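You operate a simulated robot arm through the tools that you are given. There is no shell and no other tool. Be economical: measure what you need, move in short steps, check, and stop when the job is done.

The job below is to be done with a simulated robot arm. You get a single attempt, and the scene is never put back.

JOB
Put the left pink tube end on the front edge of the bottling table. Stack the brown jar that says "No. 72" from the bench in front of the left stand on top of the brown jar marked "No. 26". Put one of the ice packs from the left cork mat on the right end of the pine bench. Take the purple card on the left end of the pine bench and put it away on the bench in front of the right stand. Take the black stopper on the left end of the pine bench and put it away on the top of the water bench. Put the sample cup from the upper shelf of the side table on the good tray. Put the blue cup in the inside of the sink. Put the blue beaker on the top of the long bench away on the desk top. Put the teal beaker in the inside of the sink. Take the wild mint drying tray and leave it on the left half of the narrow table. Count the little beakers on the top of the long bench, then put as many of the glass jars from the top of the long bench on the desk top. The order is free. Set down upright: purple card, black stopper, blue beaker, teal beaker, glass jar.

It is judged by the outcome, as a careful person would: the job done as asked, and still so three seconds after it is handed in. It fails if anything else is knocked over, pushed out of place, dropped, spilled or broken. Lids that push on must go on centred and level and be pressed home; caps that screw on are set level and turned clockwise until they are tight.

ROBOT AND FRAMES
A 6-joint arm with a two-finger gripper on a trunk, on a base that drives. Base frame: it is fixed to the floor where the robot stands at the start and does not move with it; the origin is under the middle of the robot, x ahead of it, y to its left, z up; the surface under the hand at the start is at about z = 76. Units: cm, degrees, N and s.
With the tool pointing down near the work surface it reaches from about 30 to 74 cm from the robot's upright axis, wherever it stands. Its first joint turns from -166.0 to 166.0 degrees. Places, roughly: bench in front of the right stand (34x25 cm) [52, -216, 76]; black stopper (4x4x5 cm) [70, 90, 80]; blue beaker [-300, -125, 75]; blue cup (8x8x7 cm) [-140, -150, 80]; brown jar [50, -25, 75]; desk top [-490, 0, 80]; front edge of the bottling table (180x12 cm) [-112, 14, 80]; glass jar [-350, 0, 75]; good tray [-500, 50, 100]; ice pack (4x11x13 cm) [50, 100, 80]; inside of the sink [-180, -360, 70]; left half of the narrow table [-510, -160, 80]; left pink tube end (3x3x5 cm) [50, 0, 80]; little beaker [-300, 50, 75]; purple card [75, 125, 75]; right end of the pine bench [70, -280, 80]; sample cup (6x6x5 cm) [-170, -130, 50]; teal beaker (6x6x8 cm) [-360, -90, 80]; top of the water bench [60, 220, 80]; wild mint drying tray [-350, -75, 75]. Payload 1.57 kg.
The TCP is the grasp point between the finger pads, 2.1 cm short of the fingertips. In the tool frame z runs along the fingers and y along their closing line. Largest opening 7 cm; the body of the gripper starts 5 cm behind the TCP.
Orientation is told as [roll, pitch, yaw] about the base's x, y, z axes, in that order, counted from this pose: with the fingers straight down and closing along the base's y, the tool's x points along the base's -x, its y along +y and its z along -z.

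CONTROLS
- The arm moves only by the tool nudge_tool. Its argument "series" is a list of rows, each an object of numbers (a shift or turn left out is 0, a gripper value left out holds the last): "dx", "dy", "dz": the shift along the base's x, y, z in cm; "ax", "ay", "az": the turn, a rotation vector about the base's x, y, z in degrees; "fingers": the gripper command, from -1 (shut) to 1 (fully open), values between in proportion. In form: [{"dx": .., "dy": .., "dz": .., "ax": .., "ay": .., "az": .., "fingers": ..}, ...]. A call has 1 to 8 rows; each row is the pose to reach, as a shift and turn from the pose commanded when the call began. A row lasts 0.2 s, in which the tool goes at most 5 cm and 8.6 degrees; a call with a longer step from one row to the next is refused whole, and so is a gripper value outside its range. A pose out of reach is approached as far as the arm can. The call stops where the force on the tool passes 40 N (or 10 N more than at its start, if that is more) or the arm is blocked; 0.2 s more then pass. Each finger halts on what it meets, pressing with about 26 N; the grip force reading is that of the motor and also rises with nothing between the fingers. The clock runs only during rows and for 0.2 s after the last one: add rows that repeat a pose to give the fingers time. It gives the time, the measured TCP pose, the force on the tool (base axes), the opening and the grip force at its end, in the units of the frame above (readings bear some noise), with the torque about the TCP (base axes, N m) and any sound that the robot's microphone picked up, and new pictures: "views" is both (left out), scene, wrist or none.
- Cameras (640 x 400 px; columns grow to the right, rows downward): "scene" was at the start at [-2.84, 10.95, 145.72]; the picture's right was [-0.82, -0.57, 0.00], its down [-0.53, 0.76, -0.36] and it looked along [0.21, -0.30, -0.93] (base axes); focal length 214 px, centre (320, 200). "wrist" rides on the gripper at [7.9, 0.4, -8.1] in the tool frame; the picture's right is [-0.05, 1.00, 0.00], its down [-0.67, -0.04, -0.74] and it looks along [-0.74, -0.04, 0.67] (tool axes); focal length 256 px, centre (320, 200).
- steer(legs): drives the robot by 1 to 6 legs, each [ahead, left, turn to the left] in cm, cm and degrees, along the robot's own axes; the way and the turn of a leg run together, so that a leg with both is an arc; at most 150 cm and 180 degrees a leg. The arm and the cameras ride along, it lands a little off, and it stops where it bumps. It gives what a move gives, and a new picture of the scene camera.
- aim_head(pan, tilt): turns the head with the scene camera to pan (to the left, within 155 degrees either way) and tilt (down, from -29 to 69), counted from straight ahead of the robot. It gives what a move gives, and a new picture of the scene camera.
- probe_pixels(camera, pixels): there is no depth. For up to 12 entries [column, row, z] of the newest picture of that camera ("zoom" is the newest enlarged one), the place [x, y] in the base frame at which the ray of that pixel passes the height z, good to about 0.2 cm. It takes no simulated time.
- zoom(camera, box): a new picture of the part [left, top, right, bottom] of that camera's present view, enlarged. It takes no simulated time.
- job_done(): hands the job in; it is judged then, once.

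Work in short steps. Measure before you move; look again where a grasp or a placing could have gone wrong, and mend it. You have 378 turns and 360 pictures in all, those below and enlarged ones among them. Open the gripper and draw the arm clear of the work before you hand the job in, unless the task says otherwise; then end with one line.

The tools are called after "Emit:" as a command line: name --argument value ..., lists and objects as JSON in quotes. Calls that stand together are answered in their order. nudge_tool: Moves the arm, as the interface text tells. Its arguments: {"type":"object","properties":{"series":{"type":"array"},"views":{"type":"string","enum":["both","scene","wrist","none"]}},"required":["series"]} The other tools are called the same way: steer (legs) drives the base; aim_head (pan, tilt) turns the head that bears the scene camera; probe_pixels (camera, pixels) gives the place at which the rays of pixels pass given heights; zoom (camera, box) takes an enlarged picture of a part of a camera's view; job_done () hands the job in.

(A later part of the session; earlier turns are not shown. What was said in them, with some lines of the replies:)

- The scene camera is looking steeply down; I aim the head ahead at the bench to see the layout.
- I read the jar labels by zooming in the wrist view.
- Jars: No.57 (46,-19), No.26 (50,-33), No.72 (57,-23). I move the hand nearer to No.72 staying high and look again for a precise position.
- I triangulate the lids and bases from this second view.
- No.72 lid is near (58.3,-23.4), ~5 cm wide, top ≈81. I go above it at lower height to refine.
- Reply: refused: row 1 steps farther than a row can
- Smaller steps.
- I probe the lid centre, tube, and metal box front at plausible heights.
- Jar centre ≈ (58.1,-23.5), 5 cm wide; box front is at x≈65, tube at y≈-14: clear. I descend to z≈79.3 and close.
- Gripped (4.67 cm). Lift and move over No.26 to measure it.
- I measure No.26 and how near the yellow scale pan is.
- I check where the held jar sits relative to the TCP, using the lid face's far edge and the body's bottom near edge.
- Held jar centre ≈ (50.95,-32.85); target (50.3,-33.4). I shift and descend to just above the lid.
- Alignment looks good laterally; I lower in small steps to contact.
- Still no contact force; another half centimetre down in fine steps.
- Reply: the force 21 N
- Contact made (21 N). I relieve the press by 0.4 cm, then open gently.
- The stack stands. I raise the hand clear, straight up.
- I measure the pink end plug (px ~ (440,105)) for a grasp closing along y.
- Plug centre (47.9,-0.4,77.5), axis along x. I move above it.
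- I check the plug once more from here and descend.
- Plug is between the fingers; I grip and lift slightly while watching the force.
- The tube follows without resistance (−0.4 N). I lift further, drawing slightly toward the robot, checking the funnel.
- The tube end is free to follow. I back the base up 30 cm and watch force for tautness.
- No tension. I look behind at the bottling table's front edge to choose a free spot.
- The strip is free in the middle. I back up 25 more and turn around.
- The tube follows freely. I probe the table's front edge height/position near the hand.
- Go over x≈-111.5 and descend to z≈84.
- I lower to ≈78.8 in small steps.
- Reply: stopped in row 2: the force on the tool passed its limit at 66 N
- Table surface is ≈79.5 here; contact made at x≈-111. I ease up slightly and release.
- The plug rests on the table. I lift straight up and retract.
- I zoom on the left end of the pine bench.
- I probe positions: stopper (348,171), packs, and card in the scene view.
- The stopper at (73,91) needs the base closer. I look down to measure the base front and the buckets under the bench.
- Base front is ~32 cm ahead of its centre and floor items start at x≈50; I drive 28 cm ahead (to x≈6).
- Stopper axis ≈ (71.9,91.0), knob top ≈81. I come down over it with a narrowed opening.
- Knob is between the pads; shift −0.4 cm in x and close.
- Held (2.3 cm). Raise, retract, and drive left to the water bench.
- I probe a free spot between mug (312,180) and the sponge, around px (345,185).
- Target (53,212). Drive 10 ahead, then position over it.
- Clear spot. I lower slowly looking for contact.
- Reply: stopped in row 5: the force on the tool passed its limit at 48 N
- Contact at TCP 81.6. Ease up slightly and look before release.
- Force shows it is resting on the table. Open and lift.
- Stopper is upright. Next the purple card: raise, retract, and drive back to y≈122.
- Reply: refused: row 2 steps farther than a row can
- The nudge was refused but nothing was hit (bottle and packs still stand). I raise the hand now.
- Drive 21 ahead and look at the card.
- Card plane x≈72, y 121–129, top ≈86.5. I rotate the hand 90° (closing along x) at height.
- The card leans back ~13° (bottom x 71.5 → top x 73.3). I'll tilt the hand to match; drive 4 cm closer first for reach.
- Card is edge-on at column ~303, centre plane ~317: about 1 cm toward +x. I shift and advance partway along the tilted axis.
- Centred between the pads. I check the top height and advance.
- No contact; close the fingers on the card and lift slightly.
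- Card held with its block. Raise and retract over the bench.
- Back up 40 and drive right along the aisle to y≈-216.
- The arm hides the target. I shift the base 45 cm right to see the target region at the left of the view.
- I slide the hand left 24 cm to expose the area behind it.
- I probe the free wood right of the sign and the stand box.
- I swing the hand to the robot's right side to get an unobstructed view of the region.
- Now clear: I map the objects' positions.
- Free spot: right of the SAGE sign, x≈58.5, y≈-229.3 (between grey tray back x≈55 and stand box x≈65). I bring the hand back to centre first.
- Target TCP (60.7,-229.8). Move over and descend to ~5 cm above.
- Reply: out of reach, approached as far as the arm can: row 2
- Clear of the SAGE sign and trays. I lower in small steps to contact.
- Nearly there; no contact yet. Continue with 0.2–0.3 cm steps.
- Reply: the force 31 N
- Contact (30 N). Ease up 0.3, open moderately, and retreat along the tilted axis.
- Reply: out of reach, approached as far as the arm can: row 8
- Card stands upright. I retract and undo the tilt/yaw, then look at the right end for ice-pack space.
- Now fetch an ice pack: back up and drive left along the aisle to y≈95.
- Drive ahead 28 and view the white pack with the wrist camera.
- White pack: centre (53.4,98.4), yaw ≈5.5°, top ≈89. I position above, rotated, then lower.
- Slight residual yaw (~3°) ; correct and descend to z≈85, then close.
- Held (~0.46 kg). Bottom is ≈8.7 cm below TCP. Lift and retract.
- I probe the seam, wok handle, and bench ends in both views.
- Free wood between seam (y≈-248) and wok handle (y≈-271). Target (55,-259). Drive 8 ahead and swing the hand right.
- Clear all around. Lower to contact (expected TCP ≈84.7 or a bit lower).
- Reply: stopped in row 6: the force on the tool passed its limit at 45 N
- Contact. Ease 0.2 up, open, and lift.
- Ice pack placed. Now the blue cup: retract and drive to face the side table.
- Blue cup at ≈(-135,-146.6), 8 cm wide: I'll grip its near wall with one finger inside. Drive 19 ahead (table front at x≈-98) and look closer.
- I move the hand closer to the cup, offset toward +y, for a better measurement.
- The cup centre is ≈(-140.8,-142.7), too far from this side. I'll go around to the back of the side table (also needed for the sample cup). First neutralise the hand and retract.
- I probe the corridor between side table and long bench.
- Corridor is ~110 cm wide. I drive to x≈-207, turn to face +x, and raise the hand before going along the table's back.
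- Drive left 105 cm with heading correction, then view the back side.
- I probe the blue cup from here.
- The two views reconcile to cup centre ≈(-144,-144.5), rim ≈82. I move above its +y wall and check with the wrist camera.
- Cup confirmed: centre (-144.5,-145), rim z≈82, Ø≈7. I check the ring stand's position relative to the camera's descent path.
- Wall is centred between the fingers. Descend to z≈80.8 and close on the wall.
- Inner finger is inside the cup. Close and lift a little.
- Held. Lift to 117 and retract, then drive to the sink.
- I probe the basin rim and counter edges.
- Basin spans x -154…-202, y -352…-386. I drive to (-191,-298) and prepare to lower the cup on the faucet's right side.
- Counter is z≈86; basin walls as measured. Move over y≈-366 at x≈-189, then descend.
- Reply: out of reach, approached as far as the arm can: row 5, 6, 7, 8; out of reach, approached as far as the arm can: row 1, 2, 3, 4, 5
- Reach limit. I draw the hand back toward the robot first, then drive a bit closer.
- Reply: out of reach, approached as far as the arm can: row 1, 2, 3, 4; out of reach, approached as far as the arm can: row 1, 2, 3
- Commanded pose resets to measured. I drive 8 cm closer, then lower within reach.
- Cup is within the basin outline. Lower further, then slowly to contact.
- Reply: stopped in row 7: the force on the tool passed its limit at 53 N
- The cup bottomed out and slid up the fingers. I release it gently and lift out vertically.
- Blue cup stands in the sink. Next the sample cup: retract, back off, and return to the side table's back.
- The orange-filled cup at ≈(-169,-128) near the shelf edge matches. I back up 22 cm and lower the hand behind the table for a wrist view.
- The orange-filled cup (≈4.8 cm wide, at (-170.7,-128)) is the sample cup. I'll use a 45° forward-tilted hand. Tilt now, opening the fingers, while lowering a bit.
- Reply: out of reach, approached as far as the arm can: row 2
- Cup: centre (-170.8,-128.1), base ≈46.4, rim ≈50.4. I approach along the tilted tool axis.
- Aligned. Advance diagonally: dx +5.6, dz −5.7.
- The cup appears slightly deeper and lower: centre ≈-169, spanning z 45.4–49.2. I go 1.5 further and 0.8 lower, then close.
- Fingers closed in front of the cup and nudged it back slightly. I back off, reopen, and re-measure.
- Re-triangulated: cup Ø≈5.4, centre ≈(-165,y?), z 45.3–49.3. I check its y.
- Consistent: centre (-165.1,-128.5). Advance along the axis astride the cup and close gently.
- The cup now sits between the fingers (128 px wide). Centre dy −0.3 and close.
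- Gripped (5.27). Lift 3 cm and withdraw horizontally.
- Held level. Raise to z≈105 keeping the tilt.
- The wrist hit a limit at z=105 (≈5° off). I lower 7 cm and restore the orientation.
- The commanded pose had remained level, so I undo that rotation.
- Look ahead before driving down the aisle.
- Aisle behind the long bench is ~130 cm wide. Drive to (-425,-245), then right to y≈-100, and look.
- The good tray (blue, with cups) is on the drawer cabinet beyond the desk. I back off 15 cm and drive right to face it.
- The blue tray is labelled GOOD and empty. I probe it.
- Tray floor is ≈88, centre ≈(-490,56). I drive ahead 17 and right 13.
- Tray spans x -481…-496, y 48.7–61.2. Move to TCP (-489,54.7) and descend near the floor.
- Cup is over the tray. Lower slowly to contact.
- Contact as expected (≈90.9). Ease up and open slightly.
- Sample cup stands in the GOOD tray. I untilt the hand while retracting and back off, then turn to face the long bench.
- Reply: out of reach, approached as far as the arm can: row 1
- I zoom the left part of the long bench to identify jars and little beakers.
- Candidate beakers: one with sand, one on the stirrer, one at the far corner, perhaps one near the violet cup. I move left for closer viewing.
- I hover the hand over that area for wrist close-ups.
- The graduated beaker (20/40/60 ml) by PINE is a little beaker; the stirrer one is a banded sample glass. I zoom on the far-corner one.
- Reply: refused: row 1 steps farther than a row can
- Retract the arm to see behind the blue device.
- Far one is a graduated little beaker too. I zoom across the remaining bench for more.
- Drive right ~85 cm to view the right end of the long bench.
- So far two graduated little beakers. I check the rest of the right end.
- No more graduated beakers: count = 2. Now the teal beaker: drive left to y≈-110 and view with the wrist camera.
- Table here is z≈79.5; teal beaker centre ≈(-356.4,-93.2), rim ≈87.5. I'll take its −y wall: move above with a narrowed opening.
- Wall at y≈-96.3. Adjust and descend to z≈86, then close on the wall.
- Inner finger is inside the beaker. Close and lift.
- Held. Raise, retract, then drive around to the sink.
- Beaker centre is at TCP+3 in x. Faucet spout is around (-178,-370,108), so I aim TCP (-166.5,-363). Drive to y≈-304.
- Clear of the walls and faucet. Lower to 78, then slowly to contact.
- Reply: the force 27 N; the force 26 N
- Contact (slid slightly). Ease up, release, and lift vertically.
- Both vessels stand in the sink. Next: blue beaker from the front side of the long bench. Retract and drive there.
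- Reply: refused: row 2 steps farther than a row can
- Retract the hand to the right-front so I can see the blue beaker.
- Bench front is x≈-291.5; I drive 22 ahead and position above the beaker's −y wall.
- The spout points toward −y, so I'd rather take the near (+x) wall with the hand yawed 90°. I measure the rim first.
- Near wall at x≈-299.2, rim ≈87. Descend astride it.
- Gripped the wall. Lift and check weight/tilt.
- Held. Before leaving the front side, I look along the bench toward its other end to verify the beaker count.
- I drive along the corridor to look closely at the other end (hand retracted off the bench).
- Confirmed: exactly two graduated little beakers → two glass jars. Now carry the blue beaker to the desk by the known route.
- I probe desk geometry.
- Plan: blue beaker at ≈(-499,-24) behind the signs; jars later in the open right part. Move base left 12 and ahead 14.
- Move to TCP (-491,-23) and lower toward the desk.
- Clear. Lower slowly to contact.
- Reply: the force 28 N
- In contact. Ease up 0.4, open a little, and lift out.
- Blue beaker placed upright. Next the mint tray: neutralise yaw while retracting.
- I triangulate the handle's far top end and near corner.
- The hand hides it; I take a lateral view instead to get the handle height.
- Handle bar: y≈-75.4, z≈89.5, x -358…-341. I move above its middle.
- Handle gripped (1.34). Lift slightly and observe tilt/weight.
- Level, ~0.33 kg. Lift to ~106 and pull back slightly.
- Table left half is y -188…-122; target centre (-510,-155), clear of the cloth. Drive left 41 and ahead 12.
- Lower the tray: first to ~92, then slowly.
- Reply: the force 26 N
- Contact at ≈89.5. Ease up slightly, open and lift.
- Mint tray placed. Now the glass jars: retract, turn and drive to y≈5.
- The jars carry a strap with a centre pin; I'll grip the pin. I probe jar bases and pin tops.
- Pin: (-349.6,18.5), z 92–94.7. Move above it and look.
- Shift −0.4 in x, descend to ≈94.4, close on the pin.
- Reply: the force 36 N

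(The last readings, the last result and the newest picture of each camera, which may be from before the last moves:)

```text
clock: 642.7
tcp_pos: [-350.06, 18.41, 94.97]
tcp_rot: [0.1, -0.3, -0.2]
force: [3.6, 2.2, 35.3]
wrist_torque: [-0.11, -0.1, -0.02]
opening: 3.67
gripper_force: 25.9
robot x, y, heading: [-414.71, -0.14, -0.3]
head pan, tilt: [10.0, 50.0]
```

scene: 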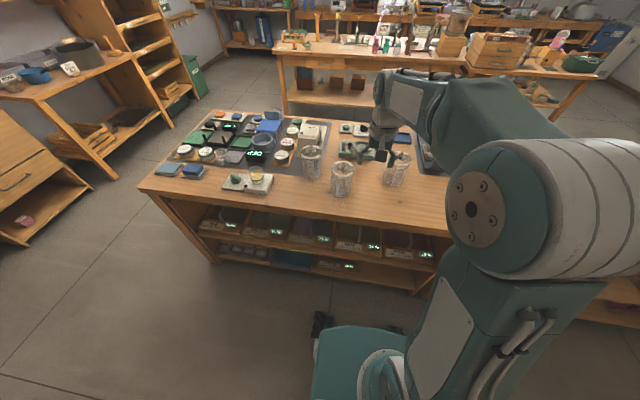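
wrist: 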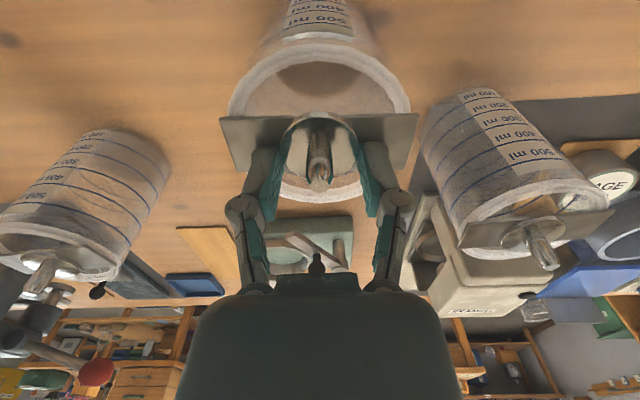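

Fingers hold the round disc under the pin (3.67) while tips press on the strap. I ease up 0.4 and test-lift gently.

Emit:
nudge_tool --series '[{"dz": 0.4}, {"dz": 0.4}, {"dz": 0.8}, {"dz": 1.3}]' --views "wrist"

```text
clock: 643.7
tcp_pos: [-350.08, 18.6, 95.72]
tcp_rot: [0.1, 0.2, -0.1]
force: [0.0, 0.3, -2.9]
wrist_torque: [0.0, 0.02, -0.01]
opening: 3.69
gripper_force: 26.0
robot x, y, heading: [-414.69, -0.0, -0.5]
head pan, tilt: [10.0, 50.0]
```

wrist: 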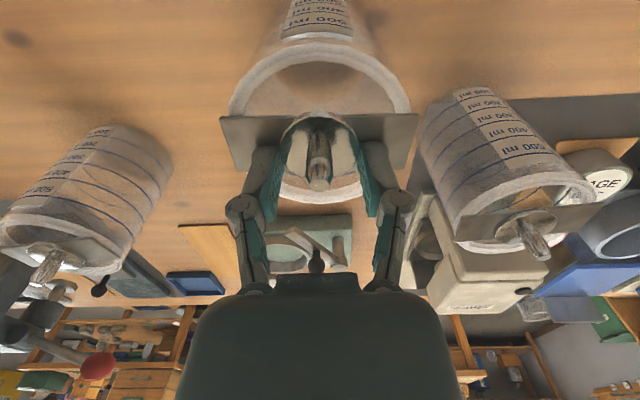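

Jar lifts (≈0.3 kg), hanging centred. Lift to ~110 and retract.

Emit:
nudge_tool --series '[{"dz": 3}, {"dz": 7}, {"dz": 11}, {"dz": 14.5}, {"dx": -4, "dz": 14.5}, {"dx": -8, "dz": 14.5}, {"dx": -12, "dz": 14.5}, {"dx": -16, "dz": 14.5}]' --views "wrist"

```text
clock: 645.5
tcp_pos: [-365.69, 18.45, 110.36]
tcp_rot: [0.1, 0.1, -0.3]
force: [-0.1, -0.5, -3.8]
wrist_torque: [-0.03, 0.01, 0.02]
opening: 3.7
gripper_force: 25.5
robot x, y, heading: [-414.83, 0.23, -0.3]
head pan, tilt: [10.0, 50.0]
```

wrist: 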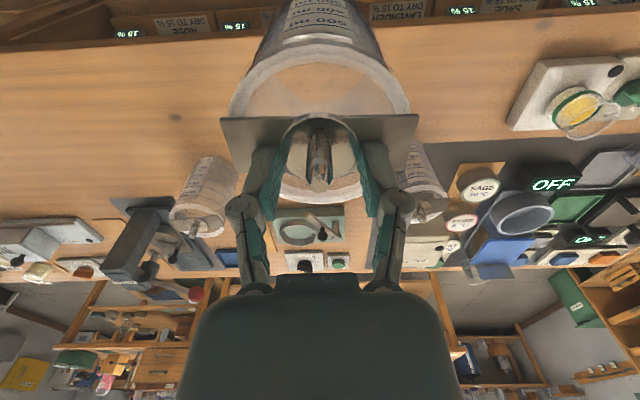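

Turn around to face the desk (via −y side), then view.

Emit:
steer --legs '[[0, 0, -90], [0, 0, -90]]'

Emit:
aim_head --pan 0 --tilt 50

```text
clock: 653.7
tcp_pos: [-465.26, -15.49, 110.56]
tcp_rot: [0.1, 0.1, 176.1]
force: [-0.1, -0.5, -2.5]
wrist_torque: [0.0, 0.02, 0.05]
opening: 3.63
gripper_force: 26.5
robot x, y, heading: [-414.96, -0.37, 176.1]
head pan, tilt: [10.0, 50.0]
```

scene: 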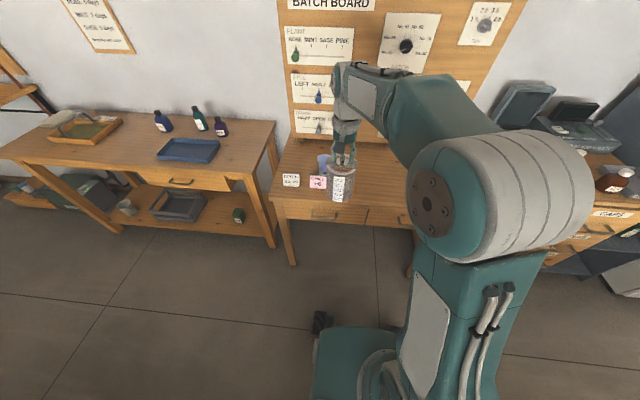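

```text
clock: 654.4
tcp_pos: [-465.29, -15.39, 110.6]
tcp_rot: [0.1, 0.2, 176.1]
force: [0.0, -0.2, -2.2]
wrist_torque: [0.0, -0.01, 0.02]
opening: 3.66
gripper_force: 25.8
robot x, y, heading: [-415.12, 0.0, 176.0]
head pan, tilt: [0.0, 50.0]
```

scene: 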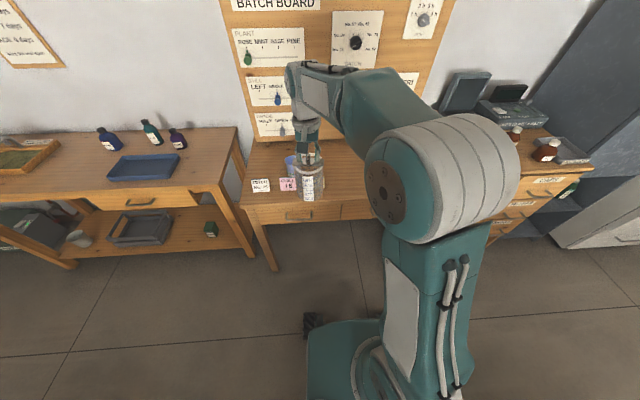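

Emit:
steer --legs '[[0, 0, 4], [0, -18, 0], [16, 0, 0]]'

Emit:
nudge_tool --series '[{"dz": 0}]' --views "wrist"

```text
clock: 657.4
tcp_pos: [-479.69, -0.08, 110.51]
tcp_rot: [0.2, 0.1, -179.9]
force: [0.4, 0.0, -2.6]
wrist_torque: [-0.04, -0.01, 0.01]
opening: 3.66
gripper_force: 26.0
robot x, y, heading: [-430.58, 18.34, -179.9]
head pan, tilt: [0.0, 50.0]
```

scene: 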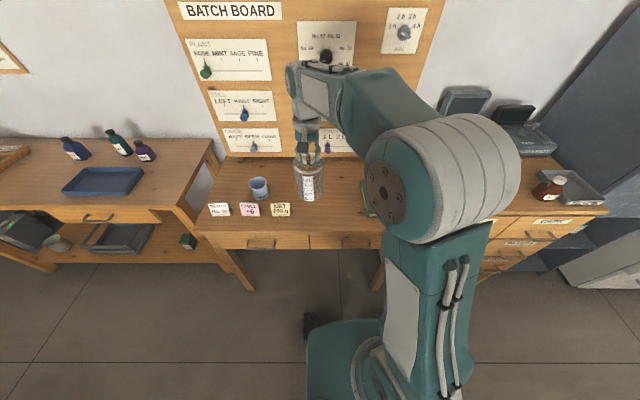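

```text
clock: 657.8
tcp_pos: [-479.66, -0.29, 110.47]
tcp_rot: [0.1, 0.0, -179.9]
force: [-0.7, -0.4, -3.0]
wrist_torque: [-0.01, 0.01, 0.02]
opening: 3.65
gripper_force: 25.9
robot x, y, heading: [-430.73, 18.21, -179.8]
head pan, tilt: [0.0, 50.0]
```

wrist: 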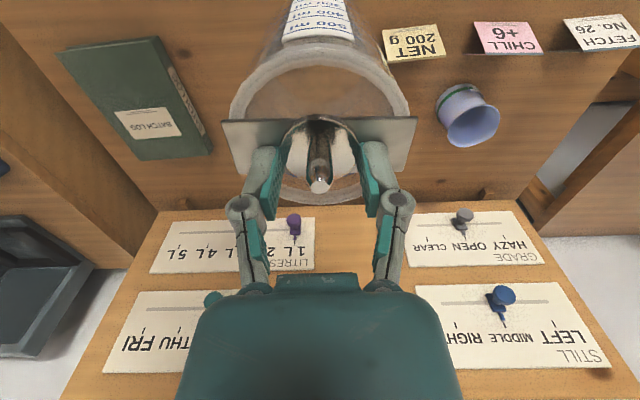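

Emit:
probe_pixels --camera "wrist" --pixels '[[212, 152, 77], [165, 42, 77], [388, 60, 76], [440, 60, 76], [467, 145, 83], [452, 100, 76], [290, 205, 76], [485, 190, 76], [350, 210, 85]]'

```text
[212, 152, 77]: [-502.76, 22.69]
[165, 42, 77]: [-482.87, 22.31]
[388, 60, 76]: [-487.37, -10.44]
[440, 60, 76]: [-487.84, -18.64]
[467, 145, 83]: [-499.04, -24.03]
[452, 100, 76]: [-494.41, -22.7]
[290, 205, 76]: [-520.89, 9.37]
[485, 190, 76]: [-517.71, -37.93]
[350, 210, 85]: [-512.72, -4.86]
```

Free desk area is y -9…21. Jar 1 goes to ≈(-497,2). Move and lower.

Emit:
nudge_tool --series '[{"dx": -3, "dy": 0.6, "dz": -3}, {"dx": -6.5, "dy": 1.2, "dz": -6}, {"dx": -10, "dy": 1.8, "dz": -9}, {"dx": -13.5, "dy": 2.2, "dz": -12}, {"dx": -17, "dy": 2.2, "dz": -14}, {"dx": -17, "dy": 2.2, "dz": -16}]' --views "both"

```text
clock: 659.2
tcp_pos: [-496.81, 1.91, 94.73]
tcp_rot: [0.2, 0.0, -180.0]
force: [-1.3, -0.4, -2.6]
wrist_torque: [0.04, 0.04, -0.01]
opening: 3.65
gripper_force: 25.7
robot x, y, heading: [-430.48, 18.72, -179.9]
head pan, tilt: [0.0, 50.0]
```

scene: 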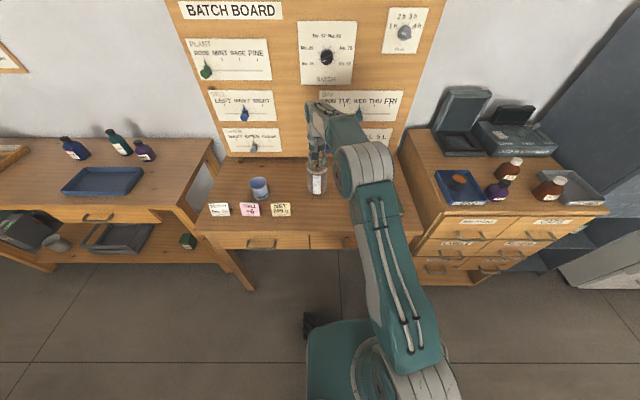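
wrist: 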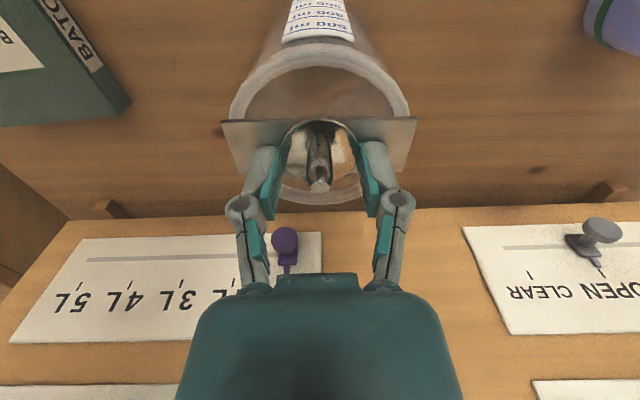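

Emit:
zoom --camera "scene" --box '[270, 90, 410, 220]'

Emit:
probe_pixels --camera "wrist" --pixels '[[350, 212, 76], [350, 212, 80], [350, 212, 84], [285, 240, 84], [285, 240, 88], [285, 240, 92], [110, 205, 75.5]]'

```text
3.08 times, centred on (340, 155) of scene
```

zoom: 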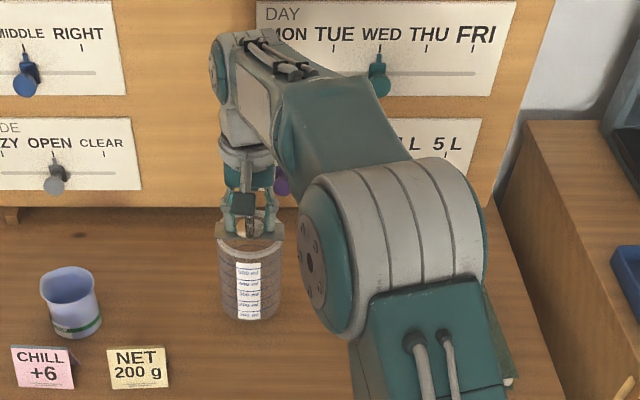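

```text
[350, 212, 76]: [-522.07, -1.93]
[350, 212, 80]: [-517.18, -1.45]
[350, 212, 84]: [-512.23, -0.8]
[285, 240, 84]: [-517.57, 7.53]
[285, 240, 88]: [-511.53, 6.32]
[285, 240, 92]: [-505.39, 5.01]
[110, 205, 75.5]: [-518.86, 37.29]
```

Board is ≥8 cm behind. Lower to contact.

Emit:
nudge_tool --series '[{"dz": -1.5}, {"dz": -2.5}, {"dz": -3.2}, {"dz": -3.7}, {"dz": -4.2}, {"dz": -4.7}]' --views "wrist"

```text
clock: 659.9
tcp_pos: [-496.78, 1.92, 93.02]
tcp_rot: [0.4, -0.8, -179.9]
force: [6.1, 1.3, 13.4]
wrist_torque: [0.41, -0.35, -0.12]
opening: 3.68
gripper_force: 26.0
robot x, y, heading: [-430.75, 18.58, -179.6]
head pan, tilt: [0.0, 50.0]
stopped in row 3: the force on the tool passed its limit at 48 N (the readings are from after the stop); the commanded pose is now the measured one
```

wrist: 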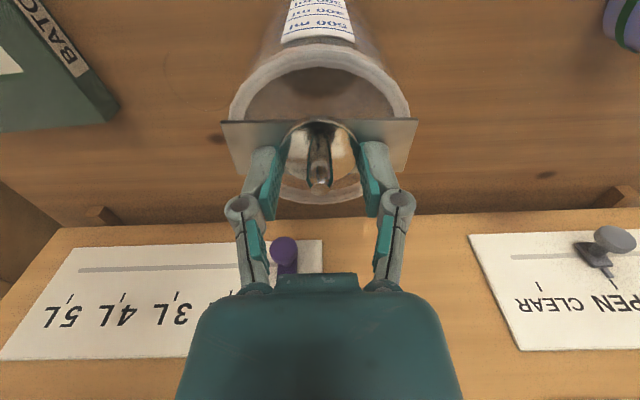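

Contact at ≈93 (desk ≈77.5). Ease and release.

Emit:
nudge_tool --series '[{"dz": 0.1, "ay": -0.6, "fingers": -1}, {"dz": 0.1, "ay": -0.6, "fingers": -1}, {"dz": 0.1, "ay": -0.6, "fingers": 0.2}, {"dz": 0.1, "ay": -0.6, "fingers": 0.5}, {"dz": 0.1, "ay": -0.6, "fingers": 0.5}]' --views "wrist"

```text
clock: 661.1
tcp_pos: [-497.01, 1.94, 92.86]
tcp_rot: [0.4, 0.0, -179.8]
force: [-0.8, 0.2, -0.2]
wrist_torque: [0.0, -0.01, -0.01]
opening: 5.23
gripper_force: 0.0
robot x, y, heading: [-430.67, 17.97, -179.7]
head pan, tilt: [0.0, 50.0]
```

wrist: 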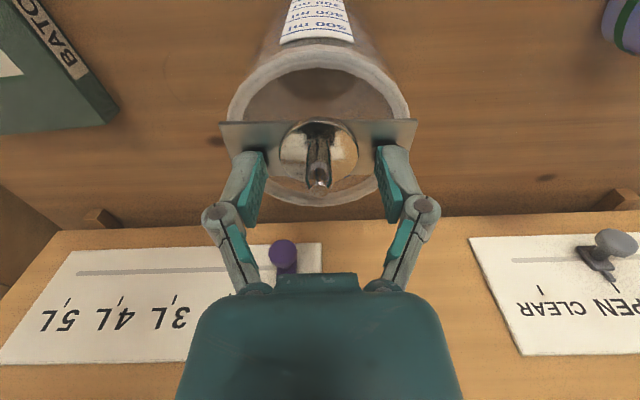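

Jar stands. Lift straight up, then retract and go for the second jar.

Emit:
nudge_tool --series '[{"dz": 3}, {"dz": 6.5}, {"dz": 10}, {"dx": 4, "dz": 12}, {"dx": 8, "dz": 13}, {"dx": 12, "dz": 13}, {"dx": 16, "dz": 13}, {"dx": 20, "dz": 13}]' --views "both"

```text
clock: 662.9
tcp_pos: [-477.07, 2.25, 105.87]
tcp_rot: [0.3, -0.2, -179.9]
force: [0.0, -0.4, -0.5]
wrist_torque: [-0.03, -0.03, -0.02]
opening: 5.22
gripper_force: 0.1
robot x, y, heading: [-430.28, 18.34, -179.8]
head pan, tilt: [0.0, 50.0]
```

scene: 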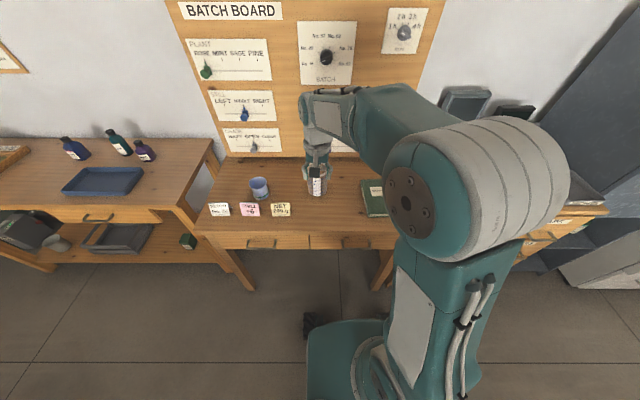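

Emit:
steer --legs '[[-16, 0, 0], [0, 0, 90], [0, 0, 90], [0, -28, 0]]'

Emit:
aim_head --pan 0 --tilt 50

Emit:
nudge_tool --series '[{"dz": 2}, {"dz": 4}]' --views "wrist"

```text
clock: 673.7
tcp_pos: [-367.68, 9.94, 105.88]
tcp_rot: [0.2, -0.1, 3.9]
force: [0.4, 0.7, 1.0]
wrist_torque: [-0.01, -0.04, -0.01]
opening: 5.26
gripper_force: 0.0
robot x, y, heading: [-412.85, -9.8, 3.5]
head pan, tilt: [0.0, 50.0]
```

```text
clock: 674.3
tcp_pos: [-367.72, 10.14, 105.96]
tcp_rot: [0.3, 0.0, 3.7]
force: [0.9, 0.7, -0.3]
wrist_torque: [-0.01, -0.04, 0.01]
opening: 5.24
gripper_force: 0.0
robot x, y, heading: [-412.72, -9.34, 3.9]
head pan, tilt: [0.0, 50.0]
```

```text
clock: 674.9
tcp_pos: [-367.7, 9.5, 110.01]
tcp_rot: [0.5, 0.0, 3.9]
force: [0.0, 0.6, -0.4]
wrist_torque: [-0.01, -0.01, -0.01]
opening: 5.27
gripper_force: 0.2
robot x, y, heading: [-413.25, -9.43, 3.5]
head pan, tilt: [0.0, 50.0]
no pictures are left
```

Pictures are used up, so the second jar must be done from the measured coordinates (identical jars; jar C pin ≈(-340.5,-3.8), correcting by jar A's known bias). First, realign heading and move 4 cm closer.

Emit:
steer --legs '[[4, 0, -3.7]]'

```text
clock: 675.8
tcp_pos: [-362.48, 6.85, 110.03]
tcp_rot: [0.5, 0.0, 0.1]
force: [0.3, 0.0, -0.4]
wrist_torque: [-0.01, 0.01, 0.0]
opening: 5.24
gripper_force: 0.0
robot x, y, heading: [-408.94, -9.48, 0.1]
head pan, tilt: [0.0, 50.0]
```

Emit:
nudge_tool --series '[{"dx": 4.4, "dy": -2.1, "fingers": 1}, {"dx": 8.8, "dy": -4.2, "fingers": 1}, {"dx": 13.2, "dy": -6.3}, {"dx": 17.6, "dy": -8.4, "dz": -1}, {"dx": 22, "dy": -10.6, "dz": -2}, {"dx": 22, "dy": -10.6, "dz": -6}, {"dx": 22, "dy": -10.6, "dz": -9}, {"dx": 22, "dy": -10.6, "dz": -9}]' --views "none"

Emit:
nudge_tool --series '[{"dz": 0}, {"dz": 0}]' --views "none"

```text
refused: row 5 steps farther than a row can; nothing moved
```

```text
clock: 676.4
tcp_pos: [-362.42, 6.69, 109.94]
tcp_rot: [0.5, -0.1, 0.2]
force: [0.5, 0.1, -0.4]
wrist_torque: [0.01, -0.02, 0.01]
opening: 5.26
gripper_force: 0.0
robot x, y, heading: [-408.83, -9.24, 0.2]
head pan, tilt: [0.0, 50.0]
no pictures are left
```

TCP is (-362.45,6.77,110). Move with smaller steps to above (-340.5,-3.8) at z≈101, fingers fully open.

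Emit:
nudge_tool --series '[{"dx": 4.2, "dy": -2, "fingers": 1}, {"dx": 8.4, "dy": -4}, {"dx": 12.6, "dy": -6}, {"dx": 16.8, "dy": -8}, {"dx": 20.5, "dy": -9.8, "dz": -1}, {"dx": 22, "dy": -10.6, "dz": -4.5}, {"dx": 22, "dy": -10.6, "dz": -8.5}, {"dx": 22, "dy": -10.6, "dz": -8.5}]' --views "none"

```text
clock: 678.2
tcp_pos: [-340.51, -3.74, 101.38]
tcp_rot: [0.6, -0.1, 0.0]
force: [-0.8, -0.5, 0.9]
wrist_torque: [-0.01, 0.04, 0.0]
opening: 6.99
gripper_force: 0.1
robot x, y, heading: [-408.88, -9.34, 0.2]
head pan, tilt: [0.0, 50.0]
no pictures are left
```

Descend stepwise, watching the force for any unexpected touch.

Emit:
nudge_tool --series '[{"dz": -2}, {"dz": -4}, {"dz": -4.6}, {"dz": -5.1}, {"dz": -5.5}, {"dz": -5.9}, {"dz": -6.2}]' --views "none"

```text
clock: 679.8
tcp_pos: [-340.58, -3.86, 95.38]
tcp_rot: [0.4, 0.0, 0.1]
force: [-0.7, -0.8, 0.4]
wrist_torque: [0.0, -0.02, 0.0]
opening: 6.99
gripper_force: 0.1
robot x, y, heading: [-408.98, -9.54, 0.0]
head pan, tilt: [0.0, 50.0]
no pictures are left
```

No contact. Close gradually, watching lateral force and opening.

Emit:
nudge_tool --series '[{"fingers": 0.5}, {"fingers": 0.35}]' --views "none"

Emit:
nudge_tool --series '[{"fingers": 0.2}, {"fingers": 0.1}]' --views "none"

```text
clock: 680.4
tcp_pos: [-340.54, -3.73, 95.29]
tcp_rot: [0.4, -0.1, 0.2]
force: [0.0, 0.5, 0.4]
wrist_torque: [-0.01, 0.0, 0.0]
opening: 4.74
gripper_force: 0.0
robot x, y, heading: [-409.01, -8.91, -0.0]
head pan, tilt: [0.0, 50.0]
no pictures are left
```

```text
clock: 681.0
tcp_pos: [-340.5, -3.78, 95.33]
tcp_rot: [0.5, -0.1, -0.1]
force: [1.0, 2.4, 2.0]
wrist_torque: [0.1, -0.01, -0.03]
opening: 4.01
gripper_force: 1.6
robot x, y, heading: [-408.81, -9.24, 0.1]
head pan, tilt: [0.0, 50.0]
no pictures are left
```

Contact on the +y finger at 4.0 cm (disc is 3.67): nearly centred. Shift +0.2 in y and close fully.

Emit:
nudge_tool --series '[{"dy": 0.2, "fingers": 0.15}, {"dy": 0.2, "fingers": 0}, {"dy": 0.2, "fingers": -1}, {"dy": 0.2, "fingers": -1}]' --views "none"

```text
clock: 682.0
tcp_pos: [-340.51, -3.55, 95.23]
tcp_rot: [0.5, -0.1, 0.1]
force: [-0.5, 1.3, 1.7]
wrist_torque: [0.02, 0.04, -0.01]
opening: 3.62
gripper_force: 26.6
robot x, y, heading: [-408.48, -9.37, 0.1]
head pan, tilt: [0.0, 50.0]
no pictures are left
```

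Opening 3.62 matches the disc. Test lift.

Emit:
nudge_tool --series '[{"dz": 0.4}, {"dz": 0.9}, {"dz": 1.5}, {"dz": 1.5}]' --views "none"

```text
clock: 683.0
tcp_pos: [-340.47, -3.78, 96.73]
tcp_rot: [0.5, -0.1, 0.0]
force: [0.5, -0.2, -2.2]
wrist_torque: [0.02, 0.0, 0.02]
opening: 3.56
gripper_force: 25.4
robot x, y, heading: [-408.96, -9.26, -0.0]
head pan, tilt: [0.0, 50.0]
no pictures are left
```

Emit:
nudge_tool --series '[{"dz": 0}, {"dz": 0}, {"dz": 0}]' --views "none"

Emit:
nudge_tool --series '[{"dz": 0}, {"dz": 0}, {"dz": 0}]' --views "none"

```text
clock: 683.8
tcp_pos: [-340.43, -3.76, 96.68]
tcp_rot: [0.5, -0.1, 0.1]
force: [-0.2, 0.5, -2.8]
wrist_torque: [-0.02, 0.01, -0.02]
opening: 3.53
gripper_force: 25.8
robot x, y, heading: [-408.52, -9.12, 0.1]
head pan, tilt: [0.0, 50.0]
no pictures are left
```

```text
clock: 684.6
tcp_pos: [-340.45, -3.76, 96.73]
tcp_rot: [0.5, -0.1, 0.1]
force: [0.1, 0.4, -2.6]
wrist_torque: [-0.01, 0.0, -0.01]
opening: 3.54
gripper_force: 25.9
robot x, y, heading: [-408.63, -9.21, 0.1]
head pan, tilt: [0.0, 50.0]
no pictures are left
```

Weight is held (2.6 N) but the opening crept from 3.62 to 3.54; I set it back down and regrip ~0.4 cm lower for a firmer hold.

Emit:
nudge_tool --series '[{"dz": -0.8}, {"dz": -1.5}, {"dz": -1.5, "fingers": 0.2}, {"dz": -1.5, "fingers": 0.4}, {"dz": -1.8, "fingers": 0.4}, {"dz": -2.1, "fingers": 0.4}, {"dz": -2.1, "fingers": 0.4}]' --views "none"

```text
clock: 686.2
tcp_pos: [-340.32, -3.89, 94.63]
tcp_rot: [0.5, -0.4, 0.1]
force: [-1.1, -1.1, 13.8]
wrist_torque: [-0.25, 0.06, 0.0]
opening: 5.12
gripper_force: 10.5
robot x, y, heading: [-409.02, -9.07, 0.1]
head pan, tilt: [0.0, 50.0]
no pictures are left
```

Tips touch the strap; raise 0.35 and close.

Emit:
nudge_tool --series '[{"dz": 0.3, "fingers": 0.4}, {"dz": 0.35, "fingers": 0.1}, {"dz": 0.35, "fingers": -1}, {"dz": 0.35, "fingers": -1}, {"dz": 0.35, "fingers": -1}]' --views "none"

```text
clock: 687.4
tcp_pos: [-340.41, -3.7, 94.97]
tcp_rot: [0.6, -0.3, 0.1]
force: [-1.7, 7.1, 22.0]
wrist_torque: [0.01, 0.17, -0.02]
opening: 3.67
gripper_force: 26.4
robot x, y, heading: [-409.12, -9.62, -0.1]
head pan, tilt: [0.0, 50.0]
no pictures are left
```

Same state as jar A (3.67 at z 94.97). Ease and lift.

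Emit:
nudge_tool --series '[{"dz": 0.3}, {"dz": 0.7}, {"dz": 1.3}, {"dz": 2}, {"dz": 2}]' --views "none"

Emit:
nudge_tool --series '[{"dz": 0}, {"dz": 0}, {"dz": 0}]' --views "none"

```text
clock: 688.6
tcp_pos: [-340.34, -3.71, 97.11]
tcp_rot: [0.5, -0.2, 0.1]
force: [0.4, 0.7, -2.5]
wrist_torque: [0.03, 0.02, -0.02]
opening: 3.65
gripper_force: 25.8
robot x, y, heading: [-408.95, -9.37, -0.0]
head pan, tilt: [0.0, 50.0]
no pictures are left
```

```text
clock: 689.4
tcp_pos: [-340.34, -3.78, 97.03]
tcp_rot: [0.6, -0.2, 0.0]
force: [-0.7, -0.8, -3.9]
wrist_torque: [-0.04, -0.01, 0.0]
opening: 3.64
gripper_force: 25.5
robot x, y, heading: [-408.86, -9.48, 0.2]
head pan, tilt: [0.0, 50.0]
no pictures are left
```

Stable hold. Lift to ~110 and retract.

Emit:
nudge_tool --series '[{"dz": 3.5}, {"dz": 7}, {"dz": 10.5}, {"dx": -3, "dz": 13}, {"dx": -7, "dz": 13.5}, {"dx": -11, "dz": 13.5}, {"dx": -15, "dz": 13.5}, {"dx": -18, "dz": 13.5}]' --views "none"

```text
clock: 691.2
tcp_pos: [-358.51, -3.29, 110.36]
tcp_rot: [0.5, -0.1, 0.1]
force: [0.3, 0.4, -3.1]
wrist_torque: [0.0, 0.0, 0.01]
opening: 3.66
gripper_force: 25.7
robot x, y, heading: [-408.65, -9.14, 0.0]
head pan, tilt: [0.0, 50.0]
no pictures are left
```

Emit:
steer --legs '[[-7, 0, 0], [0, 0, -90], [0, 0, -90]]'

```text
clock: 700.0
tcp_pos: [-466.44, -11.54, 110.38]
tcp_rot: [0.3, -0.1, 175.9]
force: [0.4, -0.5, -4.0]
wrist_torque: [-0.02, 0.0, -0.01]
opening: 3.64
gripper_force: 26.2
robot x, y, heading: [-416.25, -9.09, 175.9]
head pan, tilt: [0.0, 50.0]
```

Emit:
steer --legs '[[0, 0, 4.1], [0, -27, 0], [14, 0, 0]]'

Emit:
nudge_tool --series '[{"dz": 0}]' --views "none"

```text
clock: 703.3
tcp_pos: [-480.16, 11.27, 110.49]
tcp_rot: [0.7, -0.1, -179.7]
force: [-0.1, 0.4, -3.9]
wrist_torque: [-0.01, 0.01, -0.02]
opening: 3.64
gripper_force: 25.9
robot x, y, heading: [-429.73, 17.19, -179.5]
head pan, tilt: [0.0, 50.0]
```

```text
clock: 703.7
tcp_pos: [-479.95, 10.88, 110.5]
tcp_rot: [0.6, -0.1, -179.7]
force: [-0.1, 0.3, -2.9]
wrist_torque: [0.0, -0.01, 0.0]
opening: 3.6
gripper_force: 26.0
robot x, y, heading: [-430.03, 17.09, -180.1]
head pan, tilt: [0.0, 50.0]
no pictures are left
```

I re-check the book's left edge and jar 1 using the last scene picture (taken at the desk).

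Emit:
probe_pixels --camera "scene" --pixels '[[367, 217, 78], [361, 181, 79], [316, 197, 77.5], [316, 166, 92], [340, 235, 77.5], [290, 215, 78]]'

```text
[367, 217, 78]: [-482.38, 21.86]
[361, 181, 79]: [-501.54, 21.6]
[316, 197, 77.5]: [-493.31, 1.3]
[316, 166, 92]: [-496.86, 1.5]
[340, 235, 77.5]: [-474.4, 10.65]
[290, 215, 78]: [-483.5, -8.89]
```

Consistent. Jar 2 target (-485.5,12.5). Move over and lower to z≈96.

Emit:
nudge_tool --series '[{"dx": -3, "dy": 0.8, "dz": -2}, {"dx": -5.5, "dy": 1.5, "dz": -4}, {"dx": -5.5, "dy": 1.5, "dz": -8}, {"dx": -5.5, "dy": 1.5, "dz": -12}, {"dx": -5.5, "dy": 1.5, "dz": -14.5}, {"dx": -5.5, "dy": 1.5, "dz": -14.5}]' --views "none"

Emit:
nudge_tool --series '[{"dz": -0.5}, {"dz": -1}, {"dz": -1.5}, {"dz": -1.9}, {"dz": -2.3}]' --views "none"

```text
clock: 705.1
tcp_pos: [-485.79, 12.79, 95.7]
tcp_rot: [0.7, -0.1, -179.8]
force: [-0.3, -0.1, -2.2]
wrist_torque: [0.02, 0.0, -0.02]
opening: 3.65
gripper_force: 26.2
robot x, y, heading: [-429.88, 17.09, -180.0]
head pan, tilt: [0.0, 50.0]
no pictures are left
```

```text
clock: 706.3
tcp_pos: [-485.62, 12.73, 93.59]
tcp_rot: [0.6, -0.3, -179.6]
force: [0.0, 0.5, -2.6]
wrist_torque: [0.01, -0.04, -0.01]
opening: 3.63
gripper_force: 26.5
robot x, y, heading: [-429.73, 17.27, -179.7]
head pan, tilt: [0.0, 50.0]
no pictures are left
```

Emit:
nudge_tool --series '[{"dz": -0.25}, {"dz": -0.5}, {"dz": -0.75}]' --views "none"

```text
clock: 707.1
tcp_pos: [-485.44, 12.57, 93.01]
tcp_rot: [0.7, -0.4, -179.7]
force: [4.0, -3.8, 16.3]
wrist_torque: [0.15, -0.61, -0.13]
opening: 3.64
gripper_force: 26.2
robot x, y, heading: [-430.01, 17.31, -179.5]
head pan, tilt: [0.0, 50.0]
no pictures are left
```

Contact at 93.0, same as jar 1. Ease slightly, release, and lift straight up.

Emit:
nudge_tool --series '[{"dz": 0.2, "fingers": -1}, {"dz": 0.2, "fingers": -1}, {"dz": 0.2, "fingers": 0.2}, {"dz": 0.2, "fingers": 0.5}, {"dz": 0.2, "fingers": 0.5}]' --views "none"

Emit:
nudge_tool --series '[{"dz": 2.5}, {"dz": 5}, {"dz": 9}, {"dz": 12}, {"dx": 4, "dz": 13}, {"dx": 8, "dz": 13}, {"dx": 11, "dz": 13}]' --views "none"

```text
clock: 708.3
tcp_pos: [-485.5, 12.84, 92.93]
tcp_rot: [0.7, -0.2, -179.6]
force: [-0.4, -0.8, 0.3]
wrist_torque: [0.01, 0.0, 0.03]
opening: 5.25
gripper_force: 0.1
robot x, y, heading: [-429.92, 17.26, -180.0]
head pan, tilt: [0.0, 50.0]
no pictures are left
```

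```text
clock: 709.9
tcp_pos: [-474.62, 12.41, 106.09]
tcp_rot: [0.7, -0.1, -179.7]
force: [0.2, -0.8, -0.1]
wrist_torque: [0.02, 0.0, -0.02]
opening: 5.25
gripper_force: 0.0
robot x, y, heading: [-429.85, 16.53, -179.9]
head pan, tilt: [0.0, 50.0]
no pictures are left
```

The jar was released without force. I back the base off so the arm is clear, then hand in.

Emit:
steer --legs '[[-14, 0, 0]]'

Emit:
job_done

```text
clock: 711.2
tcp_pos: [-460.59, 12.61, 106.06]
tcp_rot: [0.8, -0.1, -179.6]
force: [0.4, -0.1, -0.3]
wrist_torque: [0.01, 0.03, 0.01]
opening: 5.25
gripper_force: 0.1
robot x, y, heading: [-416.03, 16.73, -179.8]
head pan, tilt: [0.0, 50.0]
```

```text
The job is handed in.
```

All the tasks are done and the job is handed in; I counted two little beakers and moved two glass jars to the desk, but pictures ran out before the second jar, so I checked that one only by position and force readings.
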